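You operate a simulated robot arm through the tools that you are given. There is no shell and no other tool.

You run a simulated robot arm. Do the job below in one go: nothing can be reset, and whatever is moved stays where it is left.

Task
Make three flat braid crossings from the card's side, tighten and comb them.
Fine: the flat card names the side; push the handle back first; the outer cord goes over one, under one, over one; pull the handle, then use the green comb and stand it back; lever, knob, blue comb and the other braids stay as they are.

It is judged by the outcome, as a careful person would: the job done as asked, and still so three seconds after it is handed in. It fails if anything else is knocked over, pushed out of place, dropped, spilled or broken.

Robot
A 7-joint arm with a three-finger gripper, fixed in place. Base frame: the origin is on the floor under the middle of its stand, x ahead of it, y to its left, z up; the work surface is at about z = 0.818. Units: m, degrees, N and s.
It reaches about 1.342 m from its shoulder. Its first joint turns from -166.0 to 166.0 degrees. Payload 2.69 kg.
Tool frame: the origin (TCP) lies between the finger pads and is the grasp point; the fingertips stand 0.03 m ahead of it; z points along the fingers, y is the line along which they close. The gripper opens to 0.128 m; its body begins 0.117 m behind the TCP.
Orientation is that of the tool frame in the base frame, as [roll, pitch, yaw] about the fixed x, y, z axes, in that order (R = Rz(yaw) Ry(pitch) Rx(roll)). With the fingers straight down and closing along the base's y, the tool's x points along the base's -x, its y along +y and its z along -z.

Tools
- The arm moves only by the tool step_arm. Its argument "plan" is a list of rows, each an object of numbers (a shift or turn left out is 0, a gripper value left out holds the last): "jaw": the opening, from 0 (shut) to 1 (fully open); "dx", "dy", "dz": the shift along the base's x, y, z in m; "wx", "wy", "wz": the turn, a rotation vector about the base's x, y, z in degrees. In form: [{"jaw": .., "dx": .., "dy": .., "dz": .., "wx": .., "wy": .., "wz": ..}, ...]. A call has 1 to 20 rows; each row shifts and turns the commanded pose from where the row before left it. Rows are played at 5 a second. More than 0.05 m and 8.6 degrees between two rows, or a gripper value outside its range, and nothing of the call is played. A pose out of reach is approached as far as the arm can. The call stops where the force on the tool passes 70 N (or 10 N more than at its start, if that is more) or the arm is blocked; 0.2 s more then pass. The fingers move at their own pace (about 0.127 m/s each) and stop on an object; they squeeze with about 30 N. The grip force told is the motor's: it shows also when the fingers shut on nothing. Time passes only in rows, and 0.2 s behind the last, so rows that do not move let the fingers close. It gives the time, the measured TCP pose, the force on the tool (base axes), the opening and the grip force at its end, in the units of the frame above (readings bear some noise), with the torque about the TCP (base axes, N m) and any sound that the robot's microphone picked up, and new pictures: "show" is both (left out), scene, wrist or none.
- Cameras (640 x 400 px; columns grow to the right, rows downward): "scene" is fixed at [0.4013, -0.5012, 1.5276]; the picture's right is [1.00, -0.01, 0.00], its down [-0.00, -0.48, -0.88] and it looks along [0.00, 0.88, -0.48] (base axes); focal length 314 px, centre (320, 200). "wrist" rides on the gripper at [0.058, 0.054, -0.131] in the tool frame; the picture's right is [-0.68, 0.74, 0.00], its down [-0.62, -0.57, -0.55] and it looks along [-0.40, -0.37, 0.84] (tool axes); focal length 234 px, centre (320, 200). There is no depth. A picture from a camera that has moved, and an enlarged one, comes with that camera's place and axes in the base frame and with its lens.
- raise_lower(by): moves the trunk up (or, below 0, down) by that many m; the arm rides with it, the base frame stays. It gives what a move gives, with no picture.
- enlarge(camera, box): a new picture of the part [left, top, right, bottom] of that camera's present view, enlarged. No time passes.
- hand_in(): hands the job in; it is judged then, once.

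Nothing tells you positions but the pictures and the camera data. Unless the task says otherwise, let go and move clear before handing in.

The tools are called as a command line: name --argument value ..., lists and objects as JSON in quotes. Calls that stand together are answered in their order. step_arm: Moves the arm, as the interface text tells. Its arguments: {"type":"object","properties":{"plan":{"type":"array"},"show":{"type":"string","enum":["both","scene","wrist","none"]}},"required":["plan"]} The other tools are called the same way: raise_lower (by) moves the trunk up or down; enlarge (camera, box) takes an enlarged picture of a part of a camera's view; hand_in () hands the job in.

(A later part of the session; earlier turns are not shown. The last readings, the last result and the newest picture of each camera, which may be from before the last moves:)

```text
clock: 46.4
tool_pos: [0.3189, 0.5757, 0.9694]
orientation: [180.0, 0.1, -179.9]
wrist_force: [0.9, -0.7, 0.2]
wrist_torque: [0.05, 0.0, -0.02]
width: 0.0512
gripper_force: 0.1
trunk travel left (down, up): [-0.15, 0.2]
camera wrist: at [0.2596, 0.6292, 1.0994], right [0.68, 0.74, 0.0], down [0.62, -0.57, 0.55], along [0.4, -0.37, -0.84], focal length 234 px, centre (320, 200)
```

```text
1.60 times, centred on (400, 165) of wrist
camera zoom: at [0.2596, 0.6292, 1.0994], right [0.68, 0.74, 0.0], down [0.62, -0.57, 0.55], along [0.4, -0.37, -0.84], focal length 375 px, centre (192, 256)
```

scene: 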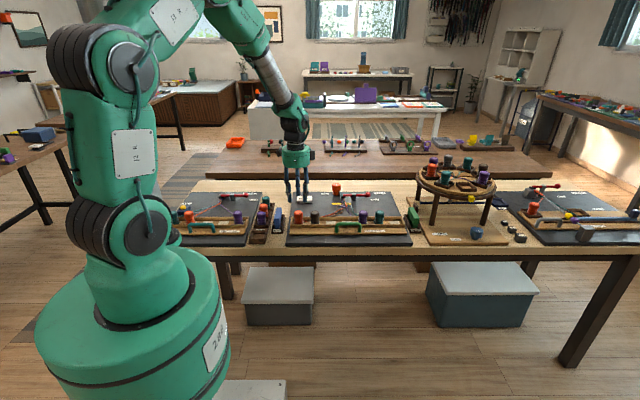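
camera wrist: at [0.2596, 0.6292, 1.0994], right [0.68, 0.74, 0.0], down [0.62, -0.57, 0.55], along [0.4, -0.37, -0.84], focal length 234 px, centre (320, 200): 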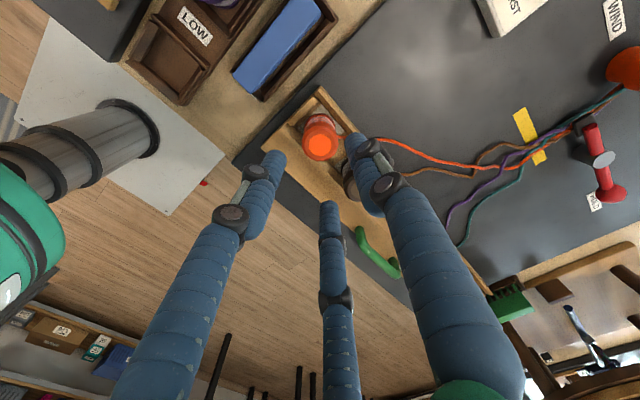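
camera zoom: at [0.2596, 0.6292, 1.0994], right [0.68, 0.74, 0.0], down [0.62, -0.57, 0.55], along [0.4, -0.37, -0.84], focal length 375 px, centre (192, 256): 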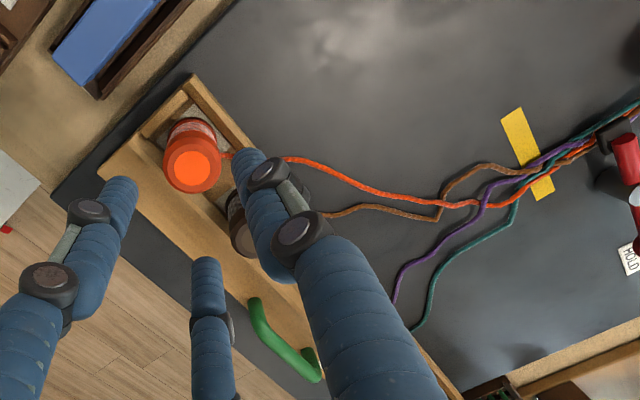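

All three crossings show: red over teal, under purple, over brown. Now I go back over the handle to pull the tray tight.

step_arm --plan '[{"jaw": 0.5, "dx": 0.0389, "dy": -0.0124}, {"dx": 0.0389, "dy": -0.0124}, {"dx": 0.0389, "dy": -0.0124}, {"dx": 0.0389, "dy": -0.0124}, {"dx": 0.0389, "dy": -0.0124}, {"dz": -0.03}, {}]'

enlarge --camera "wrist" --box '[200, 40, 520, 240]'

enlarge --camera "scene" --box '[290, 180, 418, 260]'

```text
clock: 48.0
tool_pos: [0.5154, 0.5111, 0.936]
orientation: [-180.0, 0.0, 180.0]
wrist_force: [0.2, 0.4, -1.5]
wrist_torque: [-0.03, 0.04, -0.02]
width: 0.0642
gripper_force: 0.0
trunk travel left (down, up): [-0.15, 0.2]
camera wrist: at [0.4565, 0.5652, 1.0674], right [0.68, 0.74, 0.0], down [0.62, -0.57, 0.55], along [0.4, -0.37, -0.84], focal length 234 px, centre (320, 200)
```

scene: 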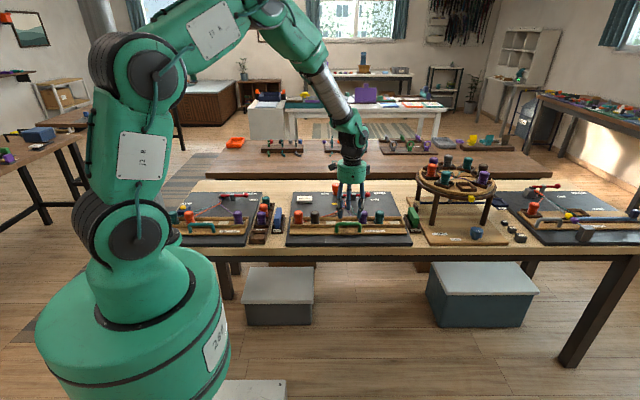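
wrist: 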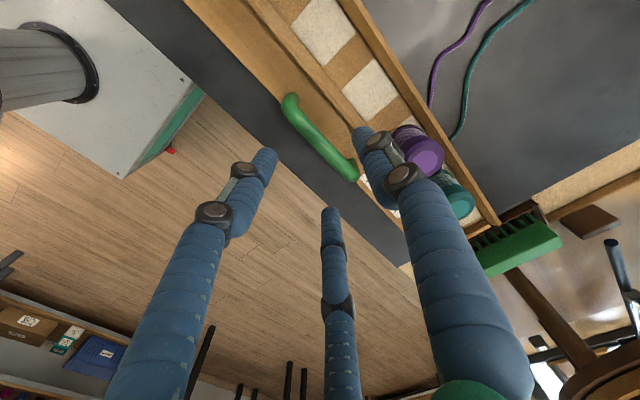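

```text
2.00 times, centred on (360, 140) of wrist
camera zoom: at [0.4565, 0.5652, 1.0674], right [0.68, 0.74, 0.0], down [0.62, -0.57, 0.55], along [0.4, -0.37, -0.84], focal length 468 px, centre (240, 320)
```

zoom: 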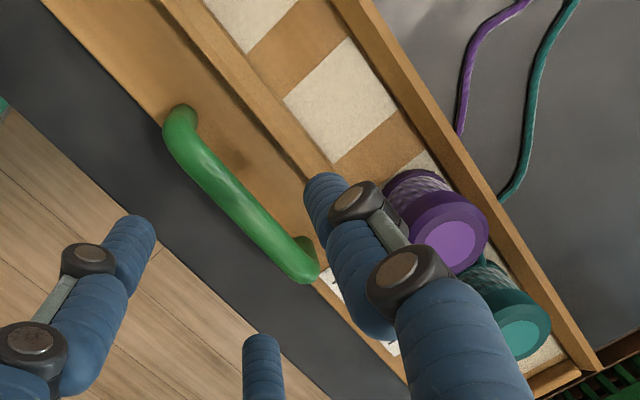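

```text
5.00 times, centred on (354, 220) of scene
camera zoom: at [0.4013, -0.5012, 1.5276], right [1.0, -0.01, 0.0], down [0.0, -0.48, -0.88], along [0.0, 0.88, -0.48], focal length 1571 px, centre (150, 100)
```

zoom: 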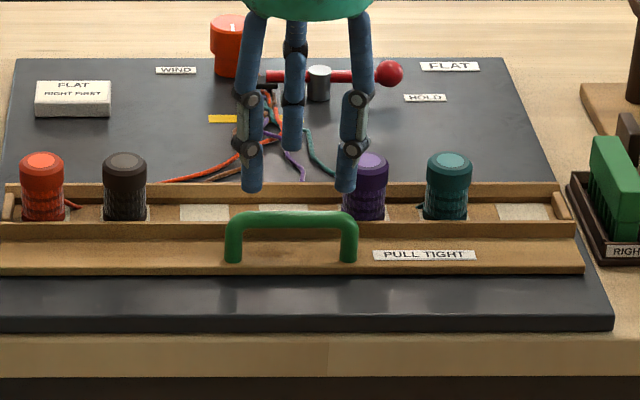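

The handle is between the fingers. I lower over the bar and grip it.

step_arm --plan '[{"jaw": 0.5, "dz": -0.025}, {"dz": -0.018}, {"dz": -0.015}, {"jaw": 0}, {}, {}, {}]' --show "wrist"

enlarge --camera "wrist" --box '[200, 80, 440, 230]'

enlarge --camera "scene" --box '[290, 180, 418, 260]'

```text
clock: 49.6
tool_pos: [0.5143, 0.5107, 0.8796]
orientation: [-180.0, 0.0, -180.0]
wrist_force: [5.8, -2.8, -1.5]
wrist_torque: [-0.03, -0.17, 0.0]
width: 0.0221
gripper_force: 44.8
trunk travel left (down, up): [-0.15, 0.2]
camera wrist: at [0.4552, 0.5653, 1.0111], right [0.68, 0.74, 0.0], down [0.62, -0.57, 0.55], along [0.4, -0.37, -0.84], focal length 234 px, centre (320, 200)
```

wrist: 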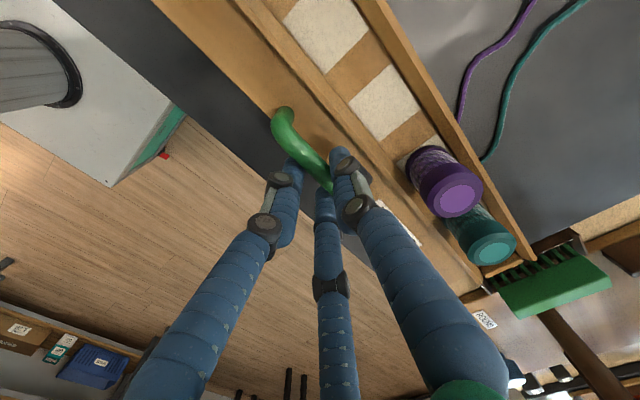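

```text
2.67 times, centred on (320, 155) of wrist
camera zoom: at [0.4552, 0.5653, 1.0111], right [0.68, 0.74, 0.0], down [0.62, -0.57, 0.55], along [0.4, -0.37, -0.84], focal length 624 px, centre (320, 320)
```

zoom: 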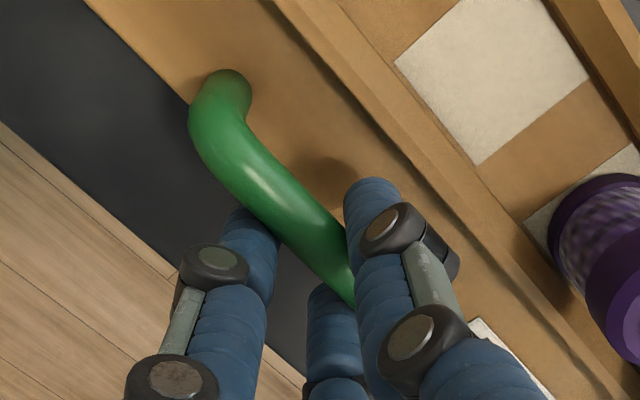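

```text
5.00 times, centred on (354, 220) of scene
camera zoom: at [0.4013, -0.5012, 1.5276], right [1.0, -0.01, 0.0], down [0.0, -0.48, -0.88], along [0.0, 0.88, -0.48], focal length 1571 px, centre (150, 100)
```

zoom: 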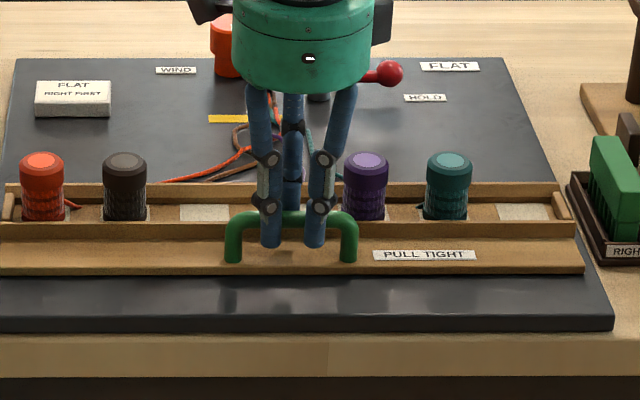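

The bar is held. I pull the tray toward me in small steps.

step_arm --plan '[{"jaw": 0, "dy": -0.005}, {"dy": -0.006}, {"dy": -0.006}, {"dy": -0.006}, {"dy": -0.006}]' --show "none"

enlarge --camera "scene" --box '[290, 180, 418, 260]'

```text
clock: 50.8
tool_pos: [0.5151, 0.4821, 0.8805]
orientation: [180.0, 0.0, 179.9]
wrist_force: [15.1, 0.7, -8.4]
wrist_torque: [0.0, -0.6, -0.03]
width: 0.0221
gripper_force: 45.1
trunk travel left (down, up): [-0.15, 0.2]
```

```text
5.00 times, centred on (354, 220) of scene
camera zoom: at [0.4013, -0.5012, 1.5276], right [1.0, -0.01, 0.0], down [0.0, -0.48, -0.88], along [0.0, 0.88, -0.48], focal length 1571 px, centre (150, 100)
```

zoom: 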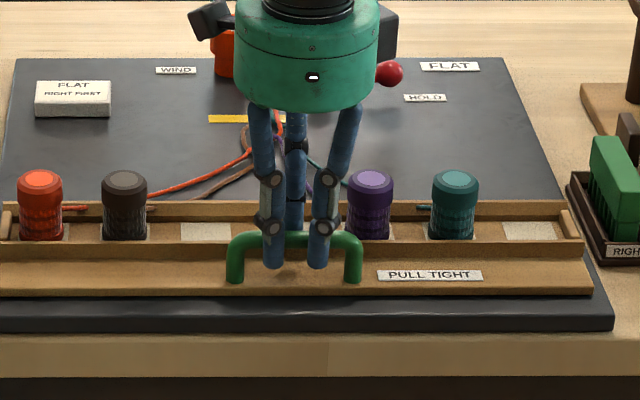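

step_arm --plan '[{"jaw": 0, "dy": -0.005}, {"dy": -0.005}, {"dy": -0.003}]' --show "none"

enlarge --camera "scene" --box '[290, 180, 418, 260]'

```text
clock: 51.6
tool_pos: [0.5145, 0.4708, 0.8803]
orientation: [-179.9, 0.0, 180.0]
wrist_force: [24.0, 0.7, -8.6]
wrist_torque: [0.0, -0.4, -0.11]
width: 0.0221
gripper_force: 45.1
trunk travel left (down, up): [-0.15, 0.2]
```

```text
5.00 times, centred on (354, 220) of scene
camera zoom: at [0.4013, -0.5012, 1.5276], right [1.0, -0.01, 0.0], down [0.0, -0.48, -0.88], along [0.0, 0.88, -0.48], focal length 1571 px, centre (150, 100)
```

zoom: 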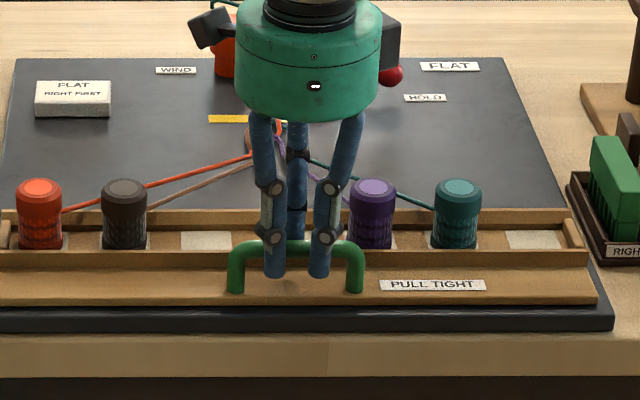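

The cords are nearly straight. I continue with very small steps (nudging +x to relieve side load) until it is tight.

step_arm --plan '[{"jaw": 0, "dy": -0.002, "dx": 0.0007}, {"dy": -0.002}, {"dy": -0.002}]' --show "none"

enlarge --camera "scene" --box '[290, 180, 418, 260]'

```text
clock: 52.4
tool_pos: [0.5137, 0.4652, 0.8801]
orientation: [-180.0, 0.1, -180.0]
wrist_force: [6.0, 16.0, -7.8]
wrist_torque: [0.24, 0.38, 0.0]
width: 0.0222
gripper_force: 44.7
trunk travel left (down, up): [-0.15, 0.2]
```

```text
5.00 times, centred on (354, 220) of scene
camera zoom: at [0.4013, -0.5012, 1.5276], right [1.0, -0.01, 0.0], down [0.0, -0.48, -0.88], along [0.0, 0.88, -0.48], focal length 1571 px, centre (150, 100)
```

zoom: 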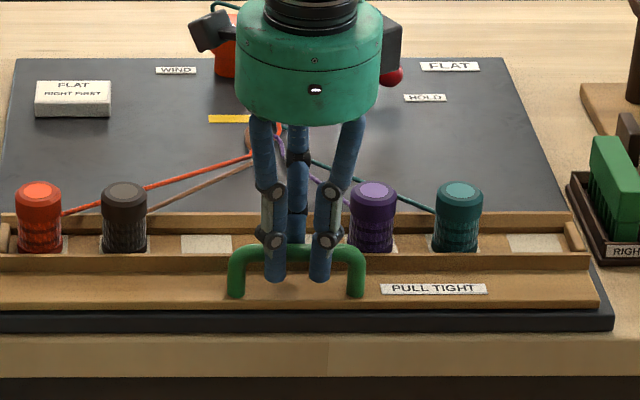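

step_arm --plan '[{"jaw": 0, "dy": -0.0015}, {"dy": -0.0015}, {}]' --show "none"

enlarge --camera "scene" --box '[290, 180, 418, 260]'

```text
clock: 53.2
tool_pos: [0.5146, 0.4661, 0.8801]
orientation: [-180.0, 0.1, -179.9]
wrist_force: [-13.7, 58.6, -12.7]
wrist_torque: [0.99, 0.18, 0.04]
width: 0.0224
gripper_force: 45.2
trunk travel left (down, up): [-0.15, 0.2]
```

```text
5.00 times, centred on (354, 220) of scene
camera zoom: at [0.4013, -0.5012, 1.5276], right [1.0, -0.01, 0.0], down [0.0, -0.48, -0.88], along [0.0, 0.88, -0.48], focal length 1571 px, centre (150, 100)
```

zoom: 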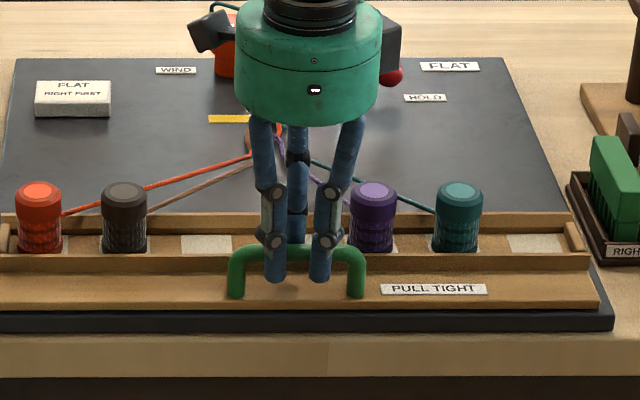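

The tray is at its front stop (58 N). I ease off, open and rise to inspect the braid.

step_arm --plan '[{"jaw": 0, "dy": 0.002}, {"jaw": 0.5}, {}, {}, {"dz": 0.03}, {"dz": 0.04}, {"dz": 0.04}, {}]'

enlarge --camera "scene" --box '[270, 170, 430, 270]'

enlarge --camera "scene" --box '[318, 185, 374, 220]'

```text
clock: 55.0
tool_pos: [0.5143, 0.4623, 0.9909]
orientation: [-180.0, 0.0, 180.0]
wrist_force: [-0.5, -0.5, 0.8]
wrist_torque: [0.03, 0.01, -0.03]
width: 0.0641
gripper_force: 0.2
trunk travel left (down, up): [-0.15, 0.2]
camera wrist: at [0.4564, 0.5165, 1.122], right [0.68, 0.74, 0.0], down [0.62, -0.57, 0.55], along [0.4, -0.37, -0.84], focal length 234 px, centre (320, 200)
```

scene: 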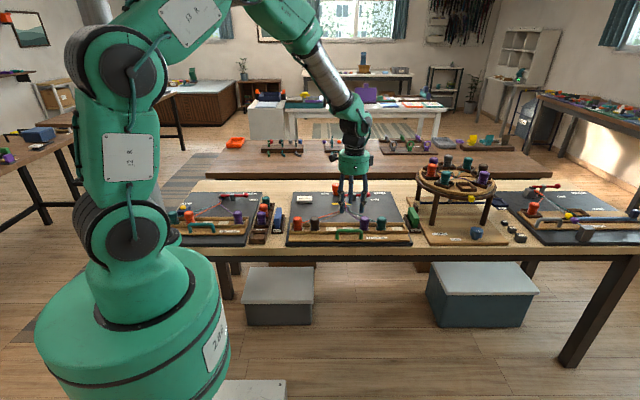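
wrist: 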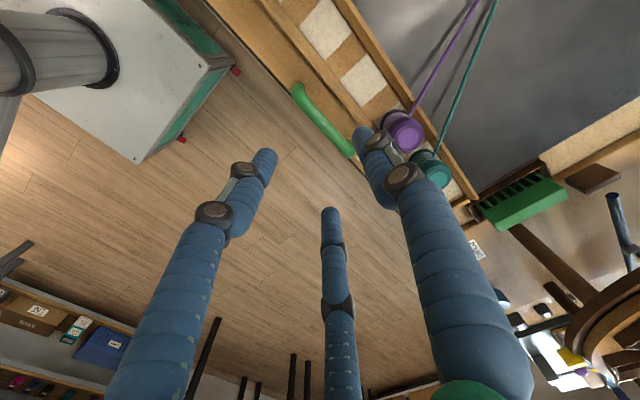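

```text
4.00 times, centred on (350, 220) of scene
camera zoom: at [0.4013, -0.5012, 1.5276], right [1.0, -0.01, 0.0], down [0.0, -0.48, -0.88], along [0.0, 0.88, -0.48], focal length 1257 px, centre (200, 120)
```

zoom: 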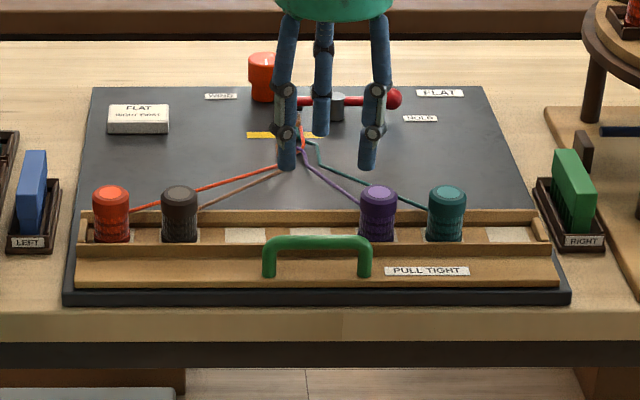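

```text
11.43 times, centred on (346, 202) of scene
camera zoom: at [0.4013, -0.5012, 1.5276], right [1.0, -0.01, 0.0], down [0.0, -0.48, -0.88], along [0.0, 0.88, -0.48], focal length 3590 px, centre (23, 171)
```

zoom: 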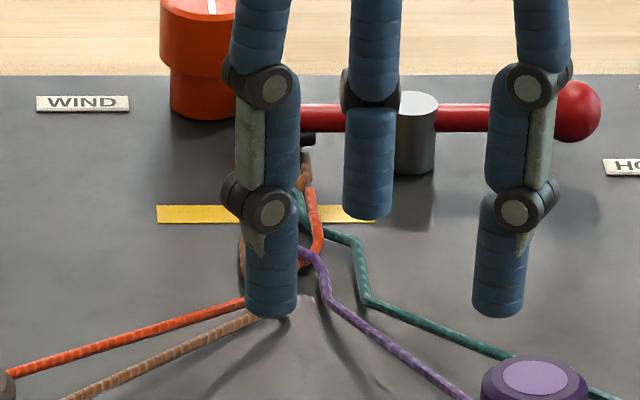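

The tray is pulled tight and the three crossings lie below the yellow line. Next I study the green comb.

enlarge --camera "wrist" --box '[440, 130, 600, 230]'

enlarge --camera "scene" --box '[396, 190, 444, 240]'

```text
4.00 times, centred on (520, 180) of wrist
camera zoom: at [0.4564, 0.5165, 1.122], right [0.68, 0.74, 0.0], down [0.62, -0.57, 0.55], along [0.4, -0.37, -0.84], focal length 937 px, centre (-480, 280)
```

zoom: 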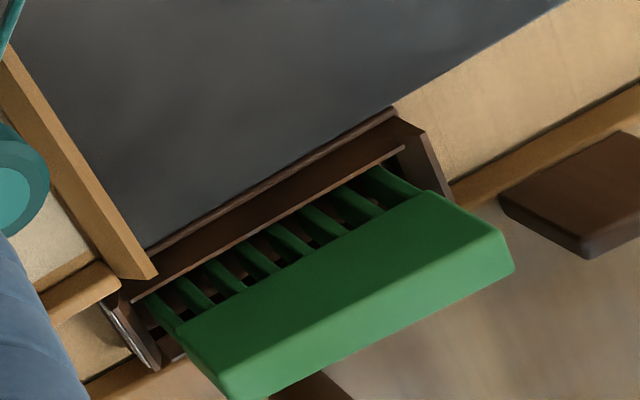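

```text
8.00 times, centred on (420, 215) of scene
camera zoom: at [0.4013, -0.5012, 1.5276], right [1.0, -0.01, 0.0], down [0.0, -0.48, -0.88], along [0.0, 0.88, -0.48], focal length 2513 px, centre (-480, 80)
```

zoom: 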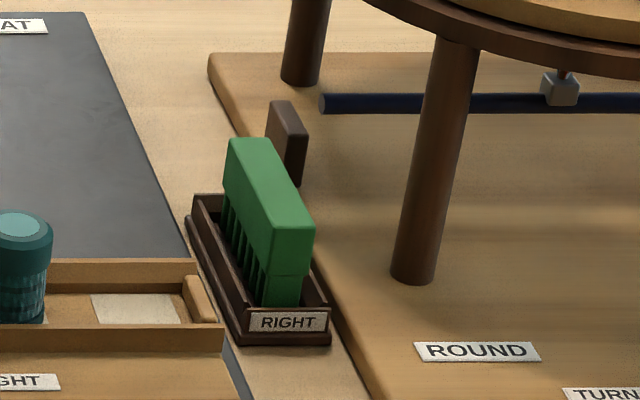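

The comb stands in an open box at roughly x≈0.78, y≈0.53–0.62, close to the round stand. I rise high, turn the wrist 90° and look down at it from safely above.

step_arm --plan '[{"jaw": 0.5, "dz": 0.04}, {"dz": 0.04}, {"dz": 0.04}, {"dz": 0.04}, {"dx": 0.026, "dy": 0.0125, "wz": 8.182}, {"dx": 0.026, "dy": 0.0125, "wz": 8.182}, {"dx": 0.026, "dy": 0.0125, "wz": 8.182}, {"dx": 0.026, "dy": 0.0125, "wz": 8.182}, {"dx": 0.026, "dy": 0.0125, "wz": 8.182}, {"dx": 0.026, "dy": 0.0125, "wz": 8.182}, {"dx": 0.026, "dy": 0.0125, "wz": 8.182}, {"dx": 0.026, "dy": 0.0125, "wz": 8.182}, {"dx": 0.026, "dy": 0.0125, "wz": 8.182}, {"dx": 0.026, "dy": 0.0125, "wz": 8.182}, {"dx": 0.026, "dy": 0.0125, "wz": 8.18}, {}]'

enlarge --camera "wrist" --box '[220, 0, 420, 125]'

```text
clock: 58.4
tool_pos: [0.8021, 0.5991, 1.1498]
orientation: [179.9, -0.1, -90.0]
wrist_force: [1.0, 0.1, -0.4]
wrist_torque: [0.01, 0.03, 0.0]
width: 0.0643
gripper_force: 0.1
trunk travel left (down, up): [-0.15, 0.2]
camera wrist: at [0.7485, 0.542, 1.2809], right [-0.74, 0.68, 0.0], down [0.57, 0.62, 0.55], along [0.37, 0.4, -0.84], focal length 234 px, centre (320, 200)
```

scene: 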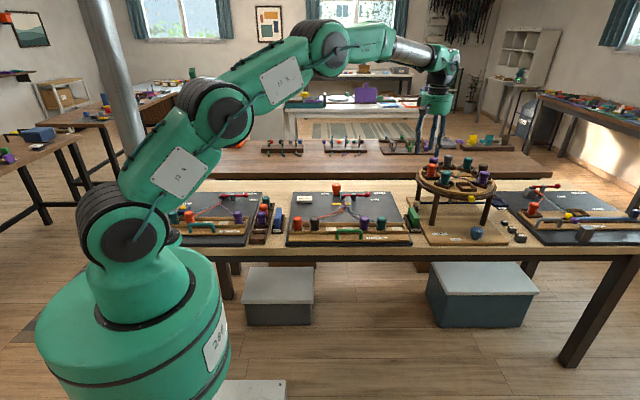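
wrist: 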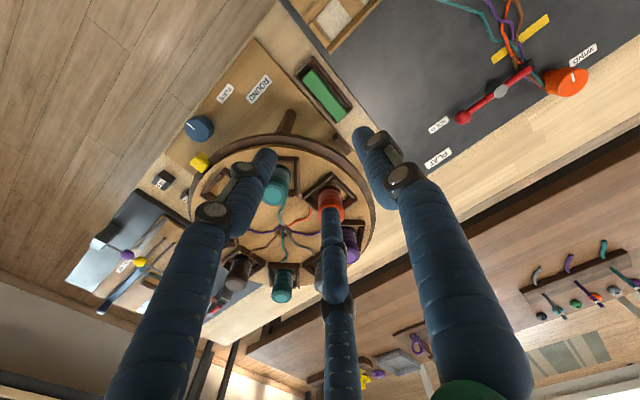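

```text
3.20 times, centred on (320, 62) of wrist
camera zoom: at [0.7485, 0.542, 1.2809], right [-0.74, 0.68, 0.0], down [0.57, 0.62, 0.55], along [0.37, 0.4, -0.84], focal length 749 px, centre (320, 640)
```

zoom: 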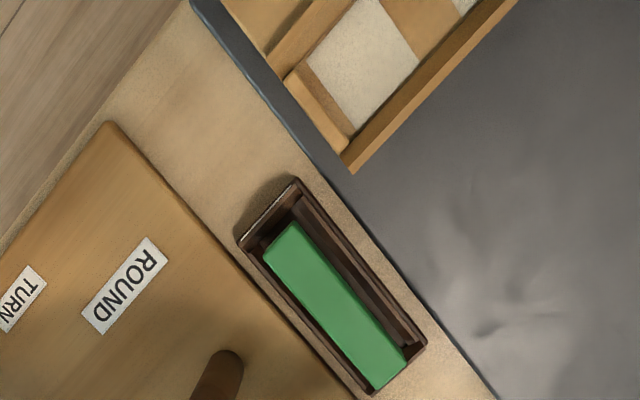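

The comb's top is about 0.086×0.020 m, centred at (0.786, 0.5945), top z≈0.872, standing in a low box. The round stand's disc is close to where the hand would be, so I examine its rim.

enlarge --camera "wrist" --box '[180, 100, 400, 240]'

enlarge --camera "scene" --box '[405, 150, 501, 210]'

```text
2.86 times, centred on (290, 170) of wrist
camera zoom: at [0.7485, 0.542, 1.2809], right [-0.74, 0.68, 0.0], down [0.57, 0.62, 0.55], along [0.37, 0.4, -0.84], focal length 669 px, centre (406, 286)
```

zoom: 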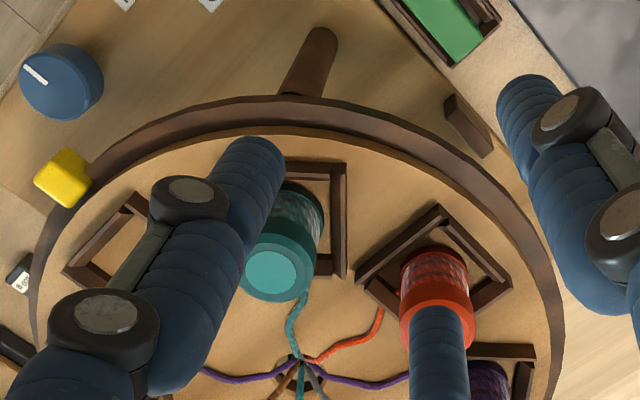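

```text
6.67 times, centred on (453, 180) of scene
camera zoom: at [0.4013, -0.5012, 1.5276], right [1.0, -0.01, 0.0], down [0.0, -0.48, -0.88], along [0.0, 0.88, -0.48], focal length 2094 px, centre (-567, 333)
```

zoom: 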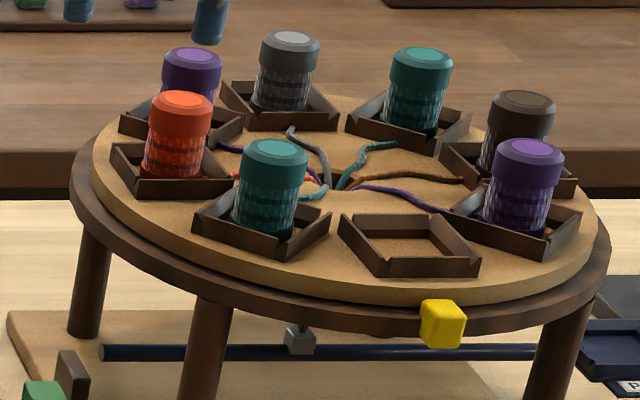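

The rim stays clear if I lean the hand about 20° toward −y while gripping the comb near its front half. I tilt and descend to a hover above the comb.

step_arm --plan '[{"jaw": 0.5, "dx": -0.0028, "dy": -0.0088, "wx": 6.667}, {"dx": -0.0028, "dy": -0.0088, "wx": 6.667}, {"dx": -0.0027, "dy": -0.0088, "wx": 6.667}, {"dz": -0.04}, {"dz": -0.04}, {"dz": -0.04}, {"dz": -0.04}, {}]'

enlarge --camera "wrist" --box '[200, 60, 440, 210]'

enlarge --camera "scene" --box '[380, 140, 476, 240]'

```text
clock: 60.2
tool_pos: [0.7924, 0.5746, 0.9899]
orientation: [179.9, 20.0, -90.1]
wrist_force: [1.1, 0.5, -0.2]
wrist_torque: [0.02, 0.02, 0.0]
width: 0.0639
gripper_force: 0.0
trunk travel left (down, up): [-0.15, 0.2]
camera wrist: at [0.7381, 0.4751, 1.0931], right [-0.74, 0.64, 0.23], down [0.57, 0.39, 0.73], along [0.37, 0.67, -0.65], focal length 234 px, centre (320, 200)
```

scene: 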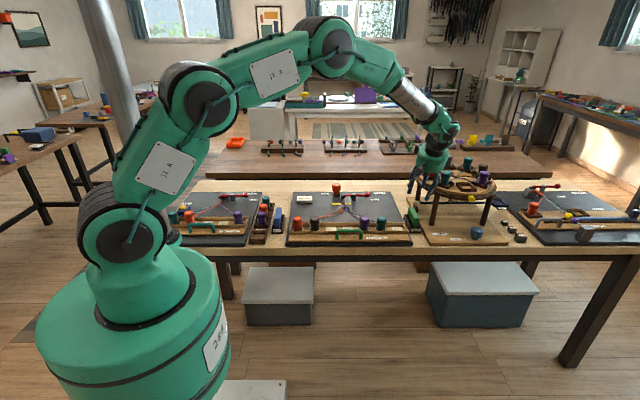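
wrist: 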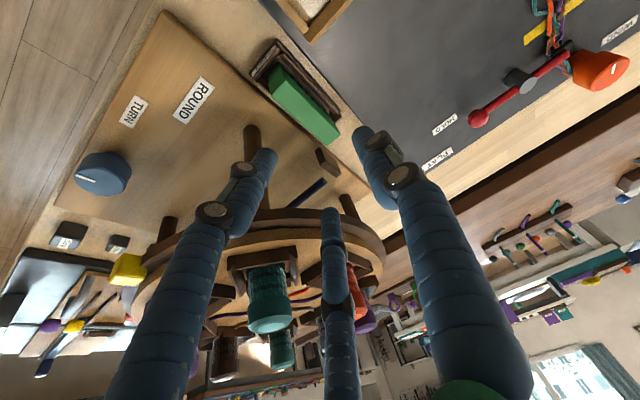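

```text
2.67 times, centred on (320, 135) of wrist
camera zoom: at [0.7381, 0.4751, 1.0931], right [-0.74, 0.64, 0.23], down [0.57, 0.39, 0.73], along [0.37, 0.67, -0.65], focal length 624 px, centre (320, 373)
```

zoom: 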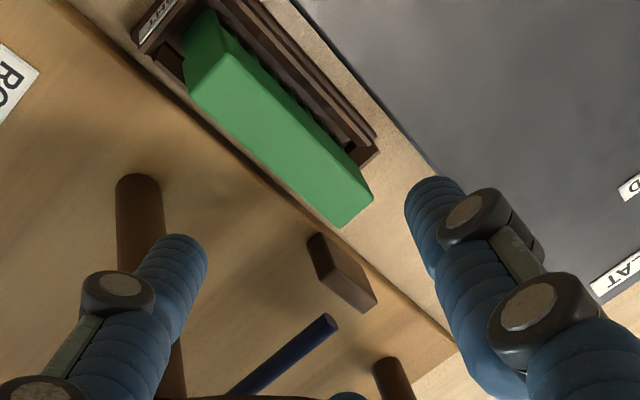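

```text
4.00 times, centred on (428, 190) of scene
camera zoom: at [0.4013, -0.5012, 1.5276], right [1.0, -0.01, 0.0], down [0.0, -0.48, -0.88], along [0.0, 0.88, -0.48], focal length 1257 px, centre (-112, 240)
```

zoom: 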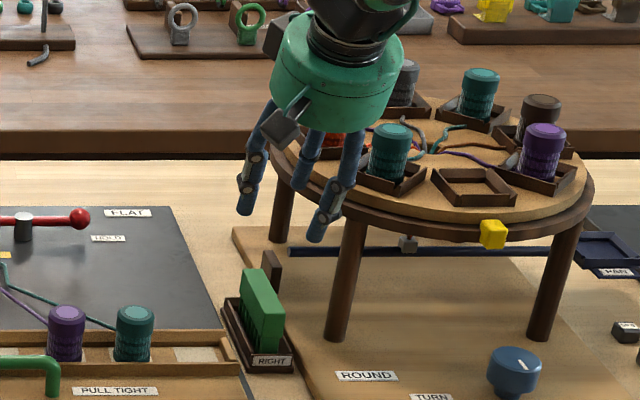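

The comb position checks out from this second view (back end at (0.785, 0.636)). I descend to just above it and look again.

step_arm --plan '[{"jaw": 0.5, "dz": -0.03}, {"dz": -0.025}, {"dz": -0.015}, {}]'

enlarge --camera "wrist" --box '[200, 80, 440, 230]'

enlarge --camera "scene" --box '[380, 150, 460, 240]'

```text
clock: 61.2
tool_pos: [0.7938, 0.5747, 0.9192]
orientation: [179.9, 19.9, -90.0]
wrist_force: [0.9, -0.7, -0.5]
wrist_torque: [0.01, 0.07, 0.03]
width: 0.064
gripper_force: 0.0
trunk travel left (down, up): [-0.15, 0.2]
camera wrist: at [0.7397, 0.4755, 1.0226], right [-0.74, 0.64, 0.23], down [0.57, 0.39, 0.72], along [0.37, 0.66, -0.65], focal length 234 px, centre (320, 200)
```

scene: 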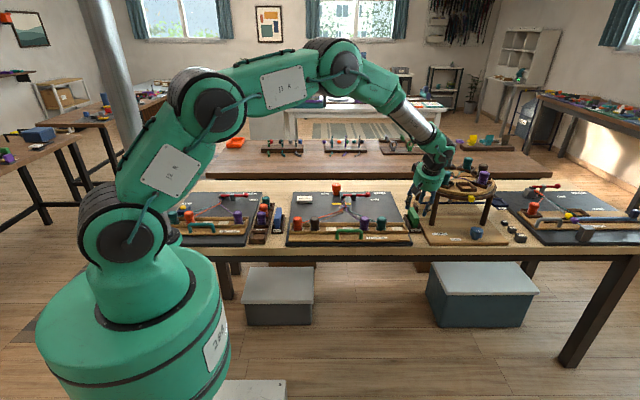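
wrist: 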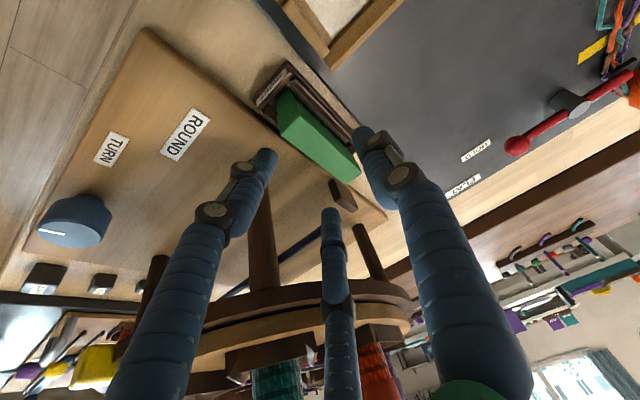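

```text
2.67 times, centred on (320, 155) of wrist
camera zoom: at [0.7397, 0.4755, 1.0226], right [-0.74, 0.64, 0.23], down [0.57, 0.39, 0.72], along [0.37, 0.66, -0.65], focal length 624 px, centre (320, 320)
```

zoom: 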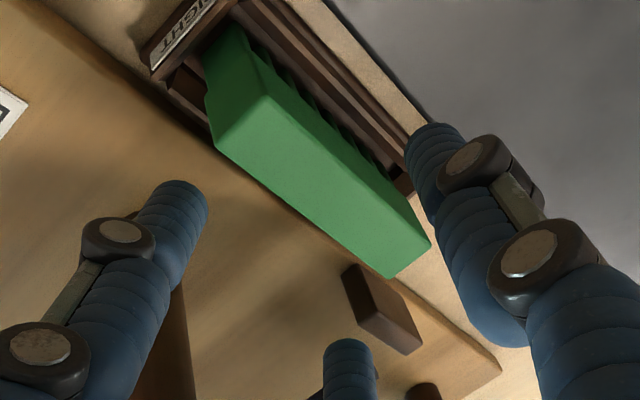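

```text
4.44 times, centred on (420, 195) of scene
camera zoom: at [0.4013, -0.5012, 1.5276], right [1.0, -0.01, 0.0], down [0.0, -0.48, -0.88], along [0.0, 0.88, -0.48], focal length 1396 px, centre (-124, 222)
```

zoom: 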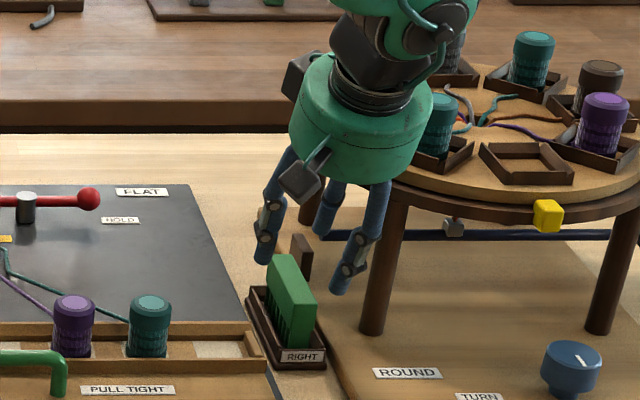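

Clear on all sides. I descend the last 4.5 cm around the comb body.

step_arm --plan '[{"jaw": 0.5, "dz": -0.015}, {"dz": -0.012}, {"dz": -0.01}, {"dz": -0.006}, {}]'

enlarge --camera "wrist" --box '[200, 80, 440, 230]'

enlarge --camera "scene" --box '[390, 170, 454, 240]'

```text
clock: 62.4
tool_pos: [0.7924, 0.5738, 0.8767]
orientation: [-180.0, 20.0, -90.0]
wrist_force: [0.7, 0.3, 0.0]
wrist_torque: [-0.01, 0.0, -0.01]
width: 0.0637
gripper_force: 0.0
trunk travel left (down, up): [-0.15, 0.2]
camera wrist: at [0.738, 0.4748, 0.9805], right [-0.74, 0.64, 0.23], down [0.57, 0.39, 0.73], along [0.37, 0.67, -0.65], focal length 234 px, centre (320, 200)
```

scene: 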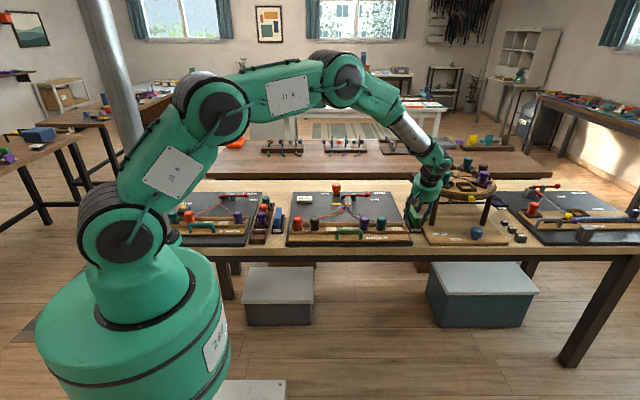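
wrist: 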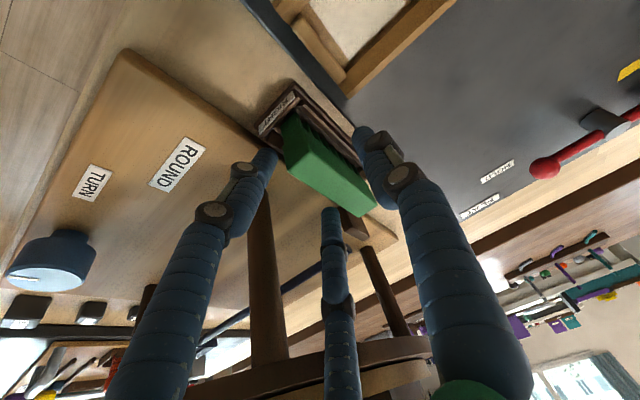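

```text
2.67 times, centred on (320, 155) of wrist
camera zoom: at [0.738, 0.4748, 0.9805], right [-0.74, 0.64, 0.23], down [0.57, 0.39, 0.73], along [0.37, 0.67, -0.65], focal length 624 px, centre (320, 320)
```

zoom: 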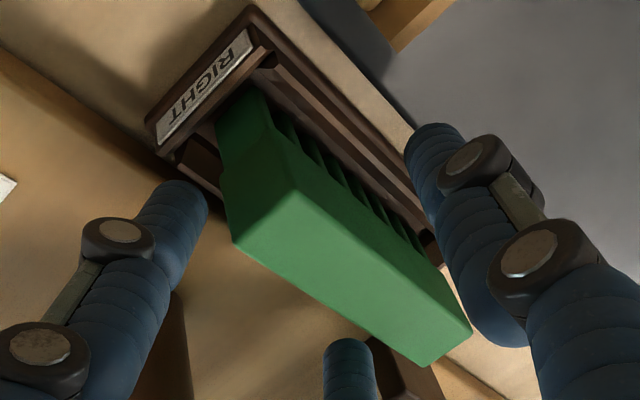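

```text
5.71 times, centred on (422, 205) of scene
camera zoom: at [0.4013, -0.5012, 1.5276], right [1.0, -0.01, 0.0], down [0.0, -0.48, -0.88], along [0.0, 0.88, -0.48], focal length 1795 px, centre (-263, 171)
```

zoom: 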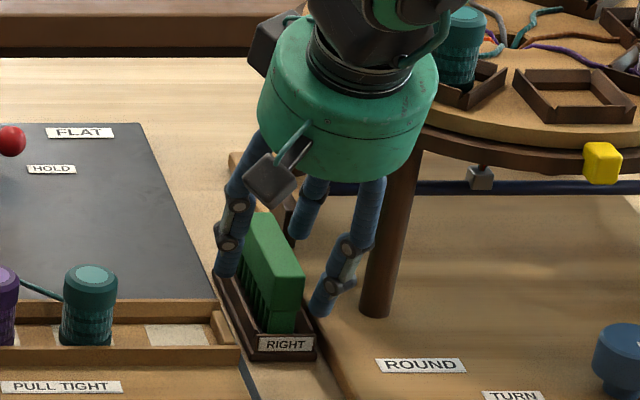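

The comb body stands between the fingers with no contact. I close on it.

step_arm --plan '[{"jaw": 0.35}, {"jaw": 0.2}, {"jaw": 0}, {}, {}, {}]'

enlarge --camera "wrist" --box '[200, 80, 440, 230]'

enlarge --camera "scene" --box '[390, 170, 454, 240]'

```text
clock: 63.8
tool_pos: [0.7911, 0.5747, 0.878]
orientation: [-179.9, 20.1, -90.1]
wrist_force: [0.5, -0.5, 0.0]
wrist_torque: [0.0, 0.02, -0.01]
width: 0.0328
gripper_force: 30.1
trunk travel left (down, up): [-0.15, 0.2]
camera wrist: at [0.7378, 0.4748, 0.9805], right [-0.74, 0.64, 0.23], down [0.57, 0.39, 0.73], along [0.37, 0.67, -0.65], focal length 234 px, centre (320, 200)
```

scene: 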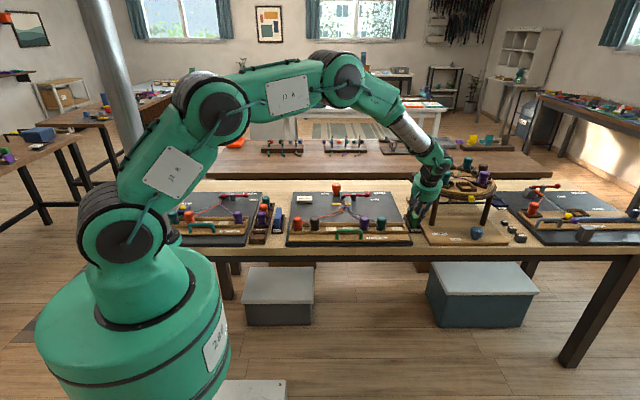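
wrist: 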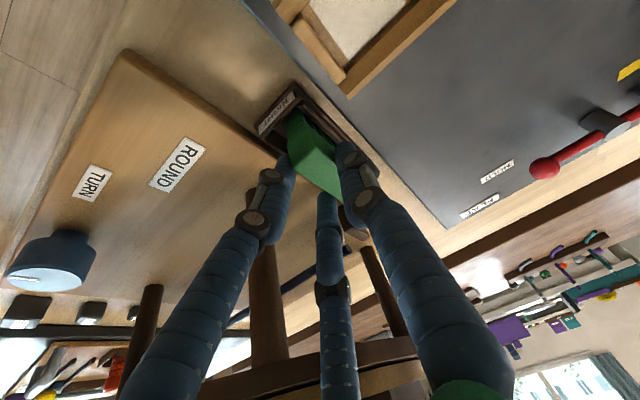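

```text
2.67 times, centred on (320, 155) of wrist
camera zoom: at [0.7378, 0.4748, 0.9805], right [-0.74, 0.64, 0.23], down [0.57, 0.39, 0.73], along [0.37, 0.67, -0.65], focal length 624 px, centre (320, 320)
```

zoom: 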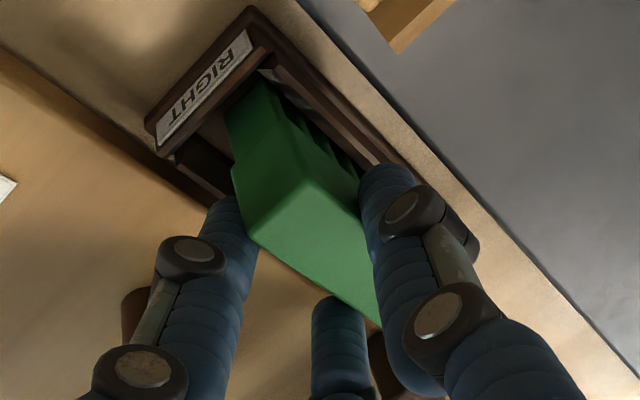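

```text
5.71 times, centred on (422, 205) of scene
camera zoom: at [0.4013, -0.5012, 1.5276], right [1.0, -0.01, 0.0], down [0.0, -0.48, -0.88], along [0.0, 0.88, -0.48], focal length 1795 px, centre (-263, 171)
```

zoom: 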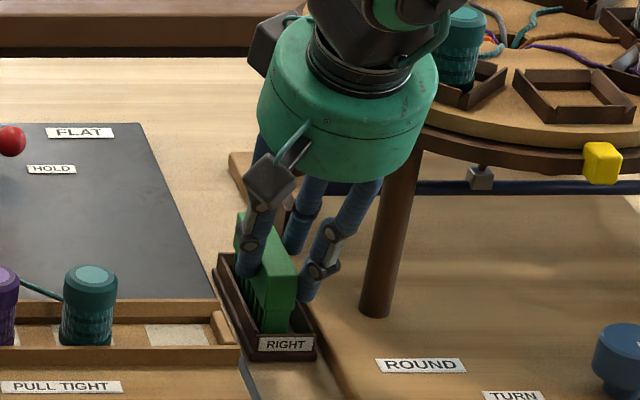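

The comb is held (width 0.033). I lift it straight up, checking.

step_arm --plan '[{"jaw": 0, "dz": 0.008}, {"dz": 0.012}, {"dz": 0.02}, {"dz": 0.02}, {"dz": 0.02}, {}]'

enlarge --camera "scene" --box '[390, 160, 454, 240]'

enlarge --camera "wrist" --box '[200, 80, 440, 230]'

```text
clock: 65.2
tool_pos: [0.791, 0.5728, 0.9588]
orientation: [179.9, 19.9, -90.1]
wrist_force: [-0.9, 0.6, -0.7]
wrist_torque: [-0.02, -0.05, 0.03]
width: 0.0328
gripper_force: 30.1
trunk travel left (down, up): [-0.15, 0.2]
camera wrist: at [0.7377, 0.4743, 1.0617], right [-0.74, 0.64, 0.23], down [0.57, 0.39, 0.73], along [0.37, 0.67, -0.65], focal length 234 px, centre (320, 200)
```

scene: 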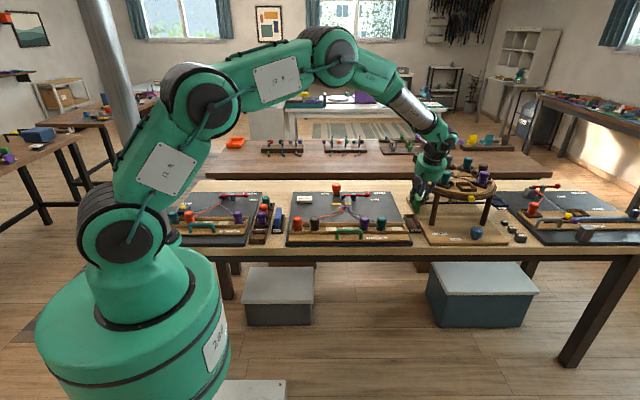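
wrist: 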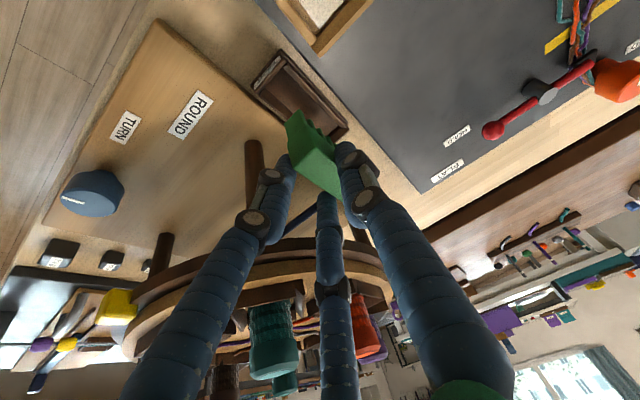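

```text
5.00 times, centred on (422, 200) of scene
camera zoom: at [0.4013, -0.5012, 1.5276], right [1.0, -0.01, 0.0], down [0.0, -0.48, -0.88], along [0.0, 0.88, -0.48], focal length 1571 px, centre (-190, 200)
```

zoom: 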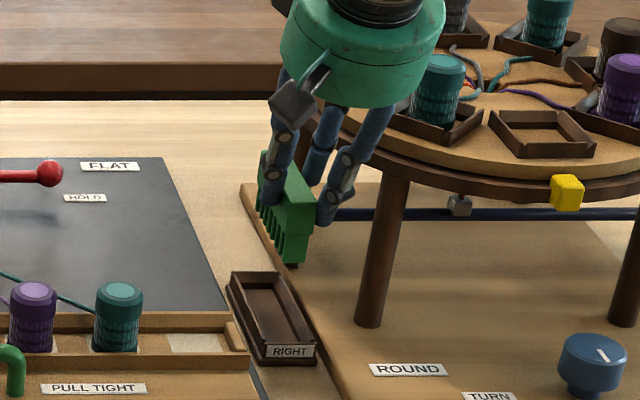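

```text
2.67 times, centred on (320, 155) of wrist
camera zoom: at [0.7377, 0.4743, 1.0617], right [-0.74, 0.64, 0.23], down [0.57, 0.39, 0.73], along [0.37, 0.67, -0.65], focal length 624 px, centre (320, 320)
```

zoom: 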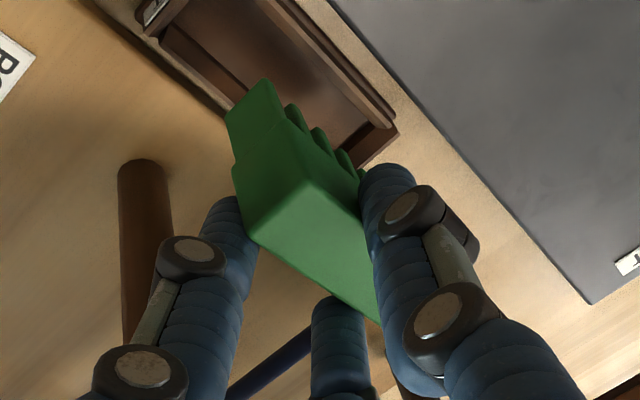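

The comb hangs level, with its teeth about 0.065 m below the TCP. I raise it more, carry it to the left over the braid and turn it back so that it lies across the cords.

step_arm --plan '[{"jaw": 0, "dz": 0.03}, {"dz": 0.03}, {"dx": -0.0282, "dy": 0.00486, "wz": -8.182}, {"dx": -0.0282, "dy": 0.00486, "wz": -8.182}, {"dx": -0.0282, "dy": 0.00486, "wz": -8.182}, {"dx": -0.0282, "dy": 0.00486, "wz": -8.182}, {"dx": -0.0282, "dy": 0.00486, "wz": -8.182}, {"dx": -0.0282, "dy": 0.00486, "wz": -8.182}, {"dx": -0.0282, "dy": 0.00486, "wz": -8.182}, {"dx": -0.0282, "dy": 0.00486, "wz": -8.182}, {"dx": -0.0282, "dy": 0.00486, "wz": -8.182}, {"dx": -0.0282, "dy": 0.00486, "wz": -8.182}, {"dx": -0.0282, "dy": 0.0049, "wz": -8.18}, {}]'

enlarge --camera "scene" --box '[290, 150, 418, 250]'

enlarge --camera "wrist" --box '[200, 40, 520, 240]'

```text
clock: 68.2
tool_pos: [0.4803, 0.6287, 1.017]
orientation: [180.0, 20.0, 179.8]
wrist_force: [-0.1, 0.5, 0.4]
wrist_torque: [-0.01, -0.03, 0.02]
width: 0.0328
gripper_force: 30.0
trunk travel left (down, up): [-0.15, 0.2]
camera wrist: at [0.3799, 0.6827, 1.1201], right [0.64, 0.74, 0.23], down [0.39, -0.57, 0.73], along [0.67, -0.37, -0.65], focal length 234 px, centre (320, 200)
```

scene: 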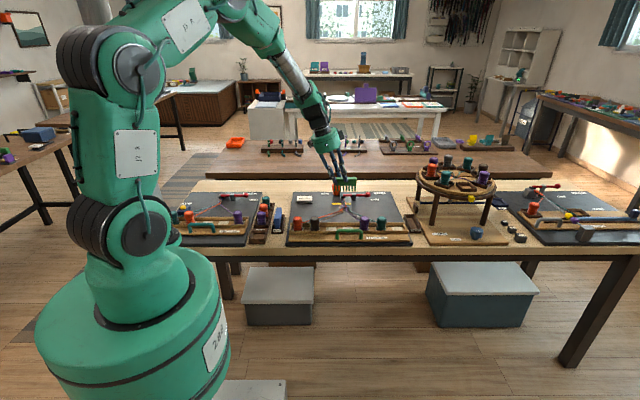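
wrist: 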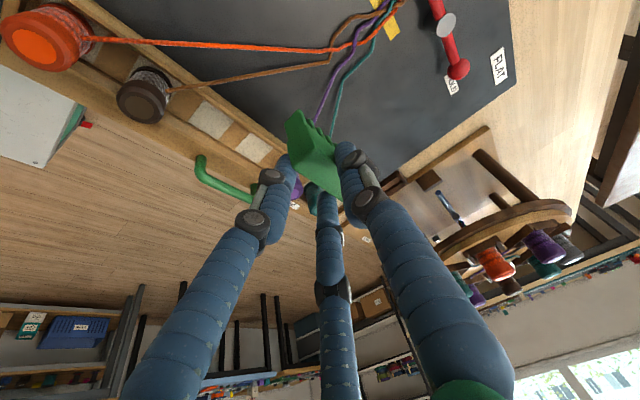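

```text
4.00 times, centred on (354, 200) of scene
camera zoom: at [0.4013, -0.5012, 1.5276], right [1.0, -0.01, 0.0], down [0.0, -0.48, -0.88], along [0.0, 0.88, -0.48], focal length 1257 px, centre (184, 200)
```

zoom: 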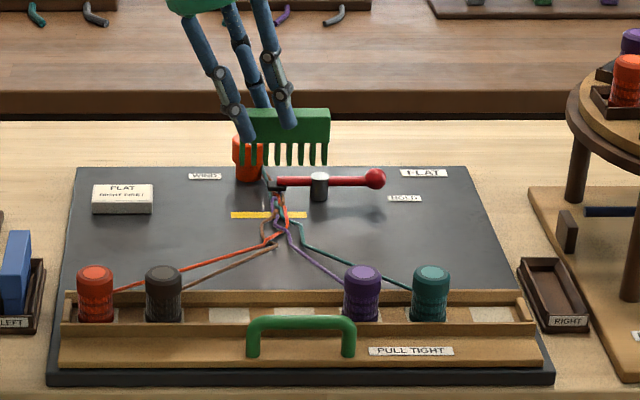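

```text
2.00 times, centred on (360, 140) of wrist
camera zoom: at [0.3799, 0.6827, 1.1201], right [0.64, 0.74, 0.23], down [0.39, -0.57, 0.73], along [0.67, -0.37, -0.65], focal length 468 px, centre (240, 320)
```

zoom: 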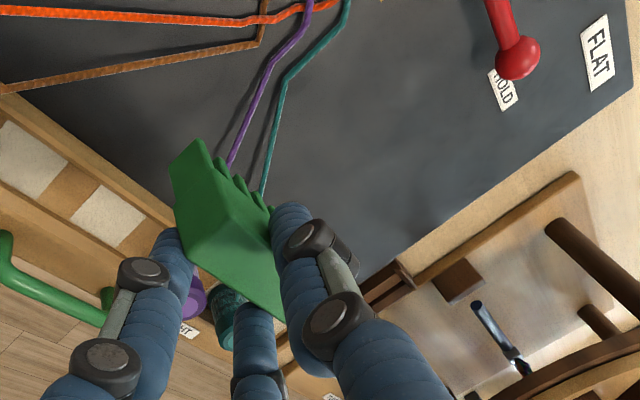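

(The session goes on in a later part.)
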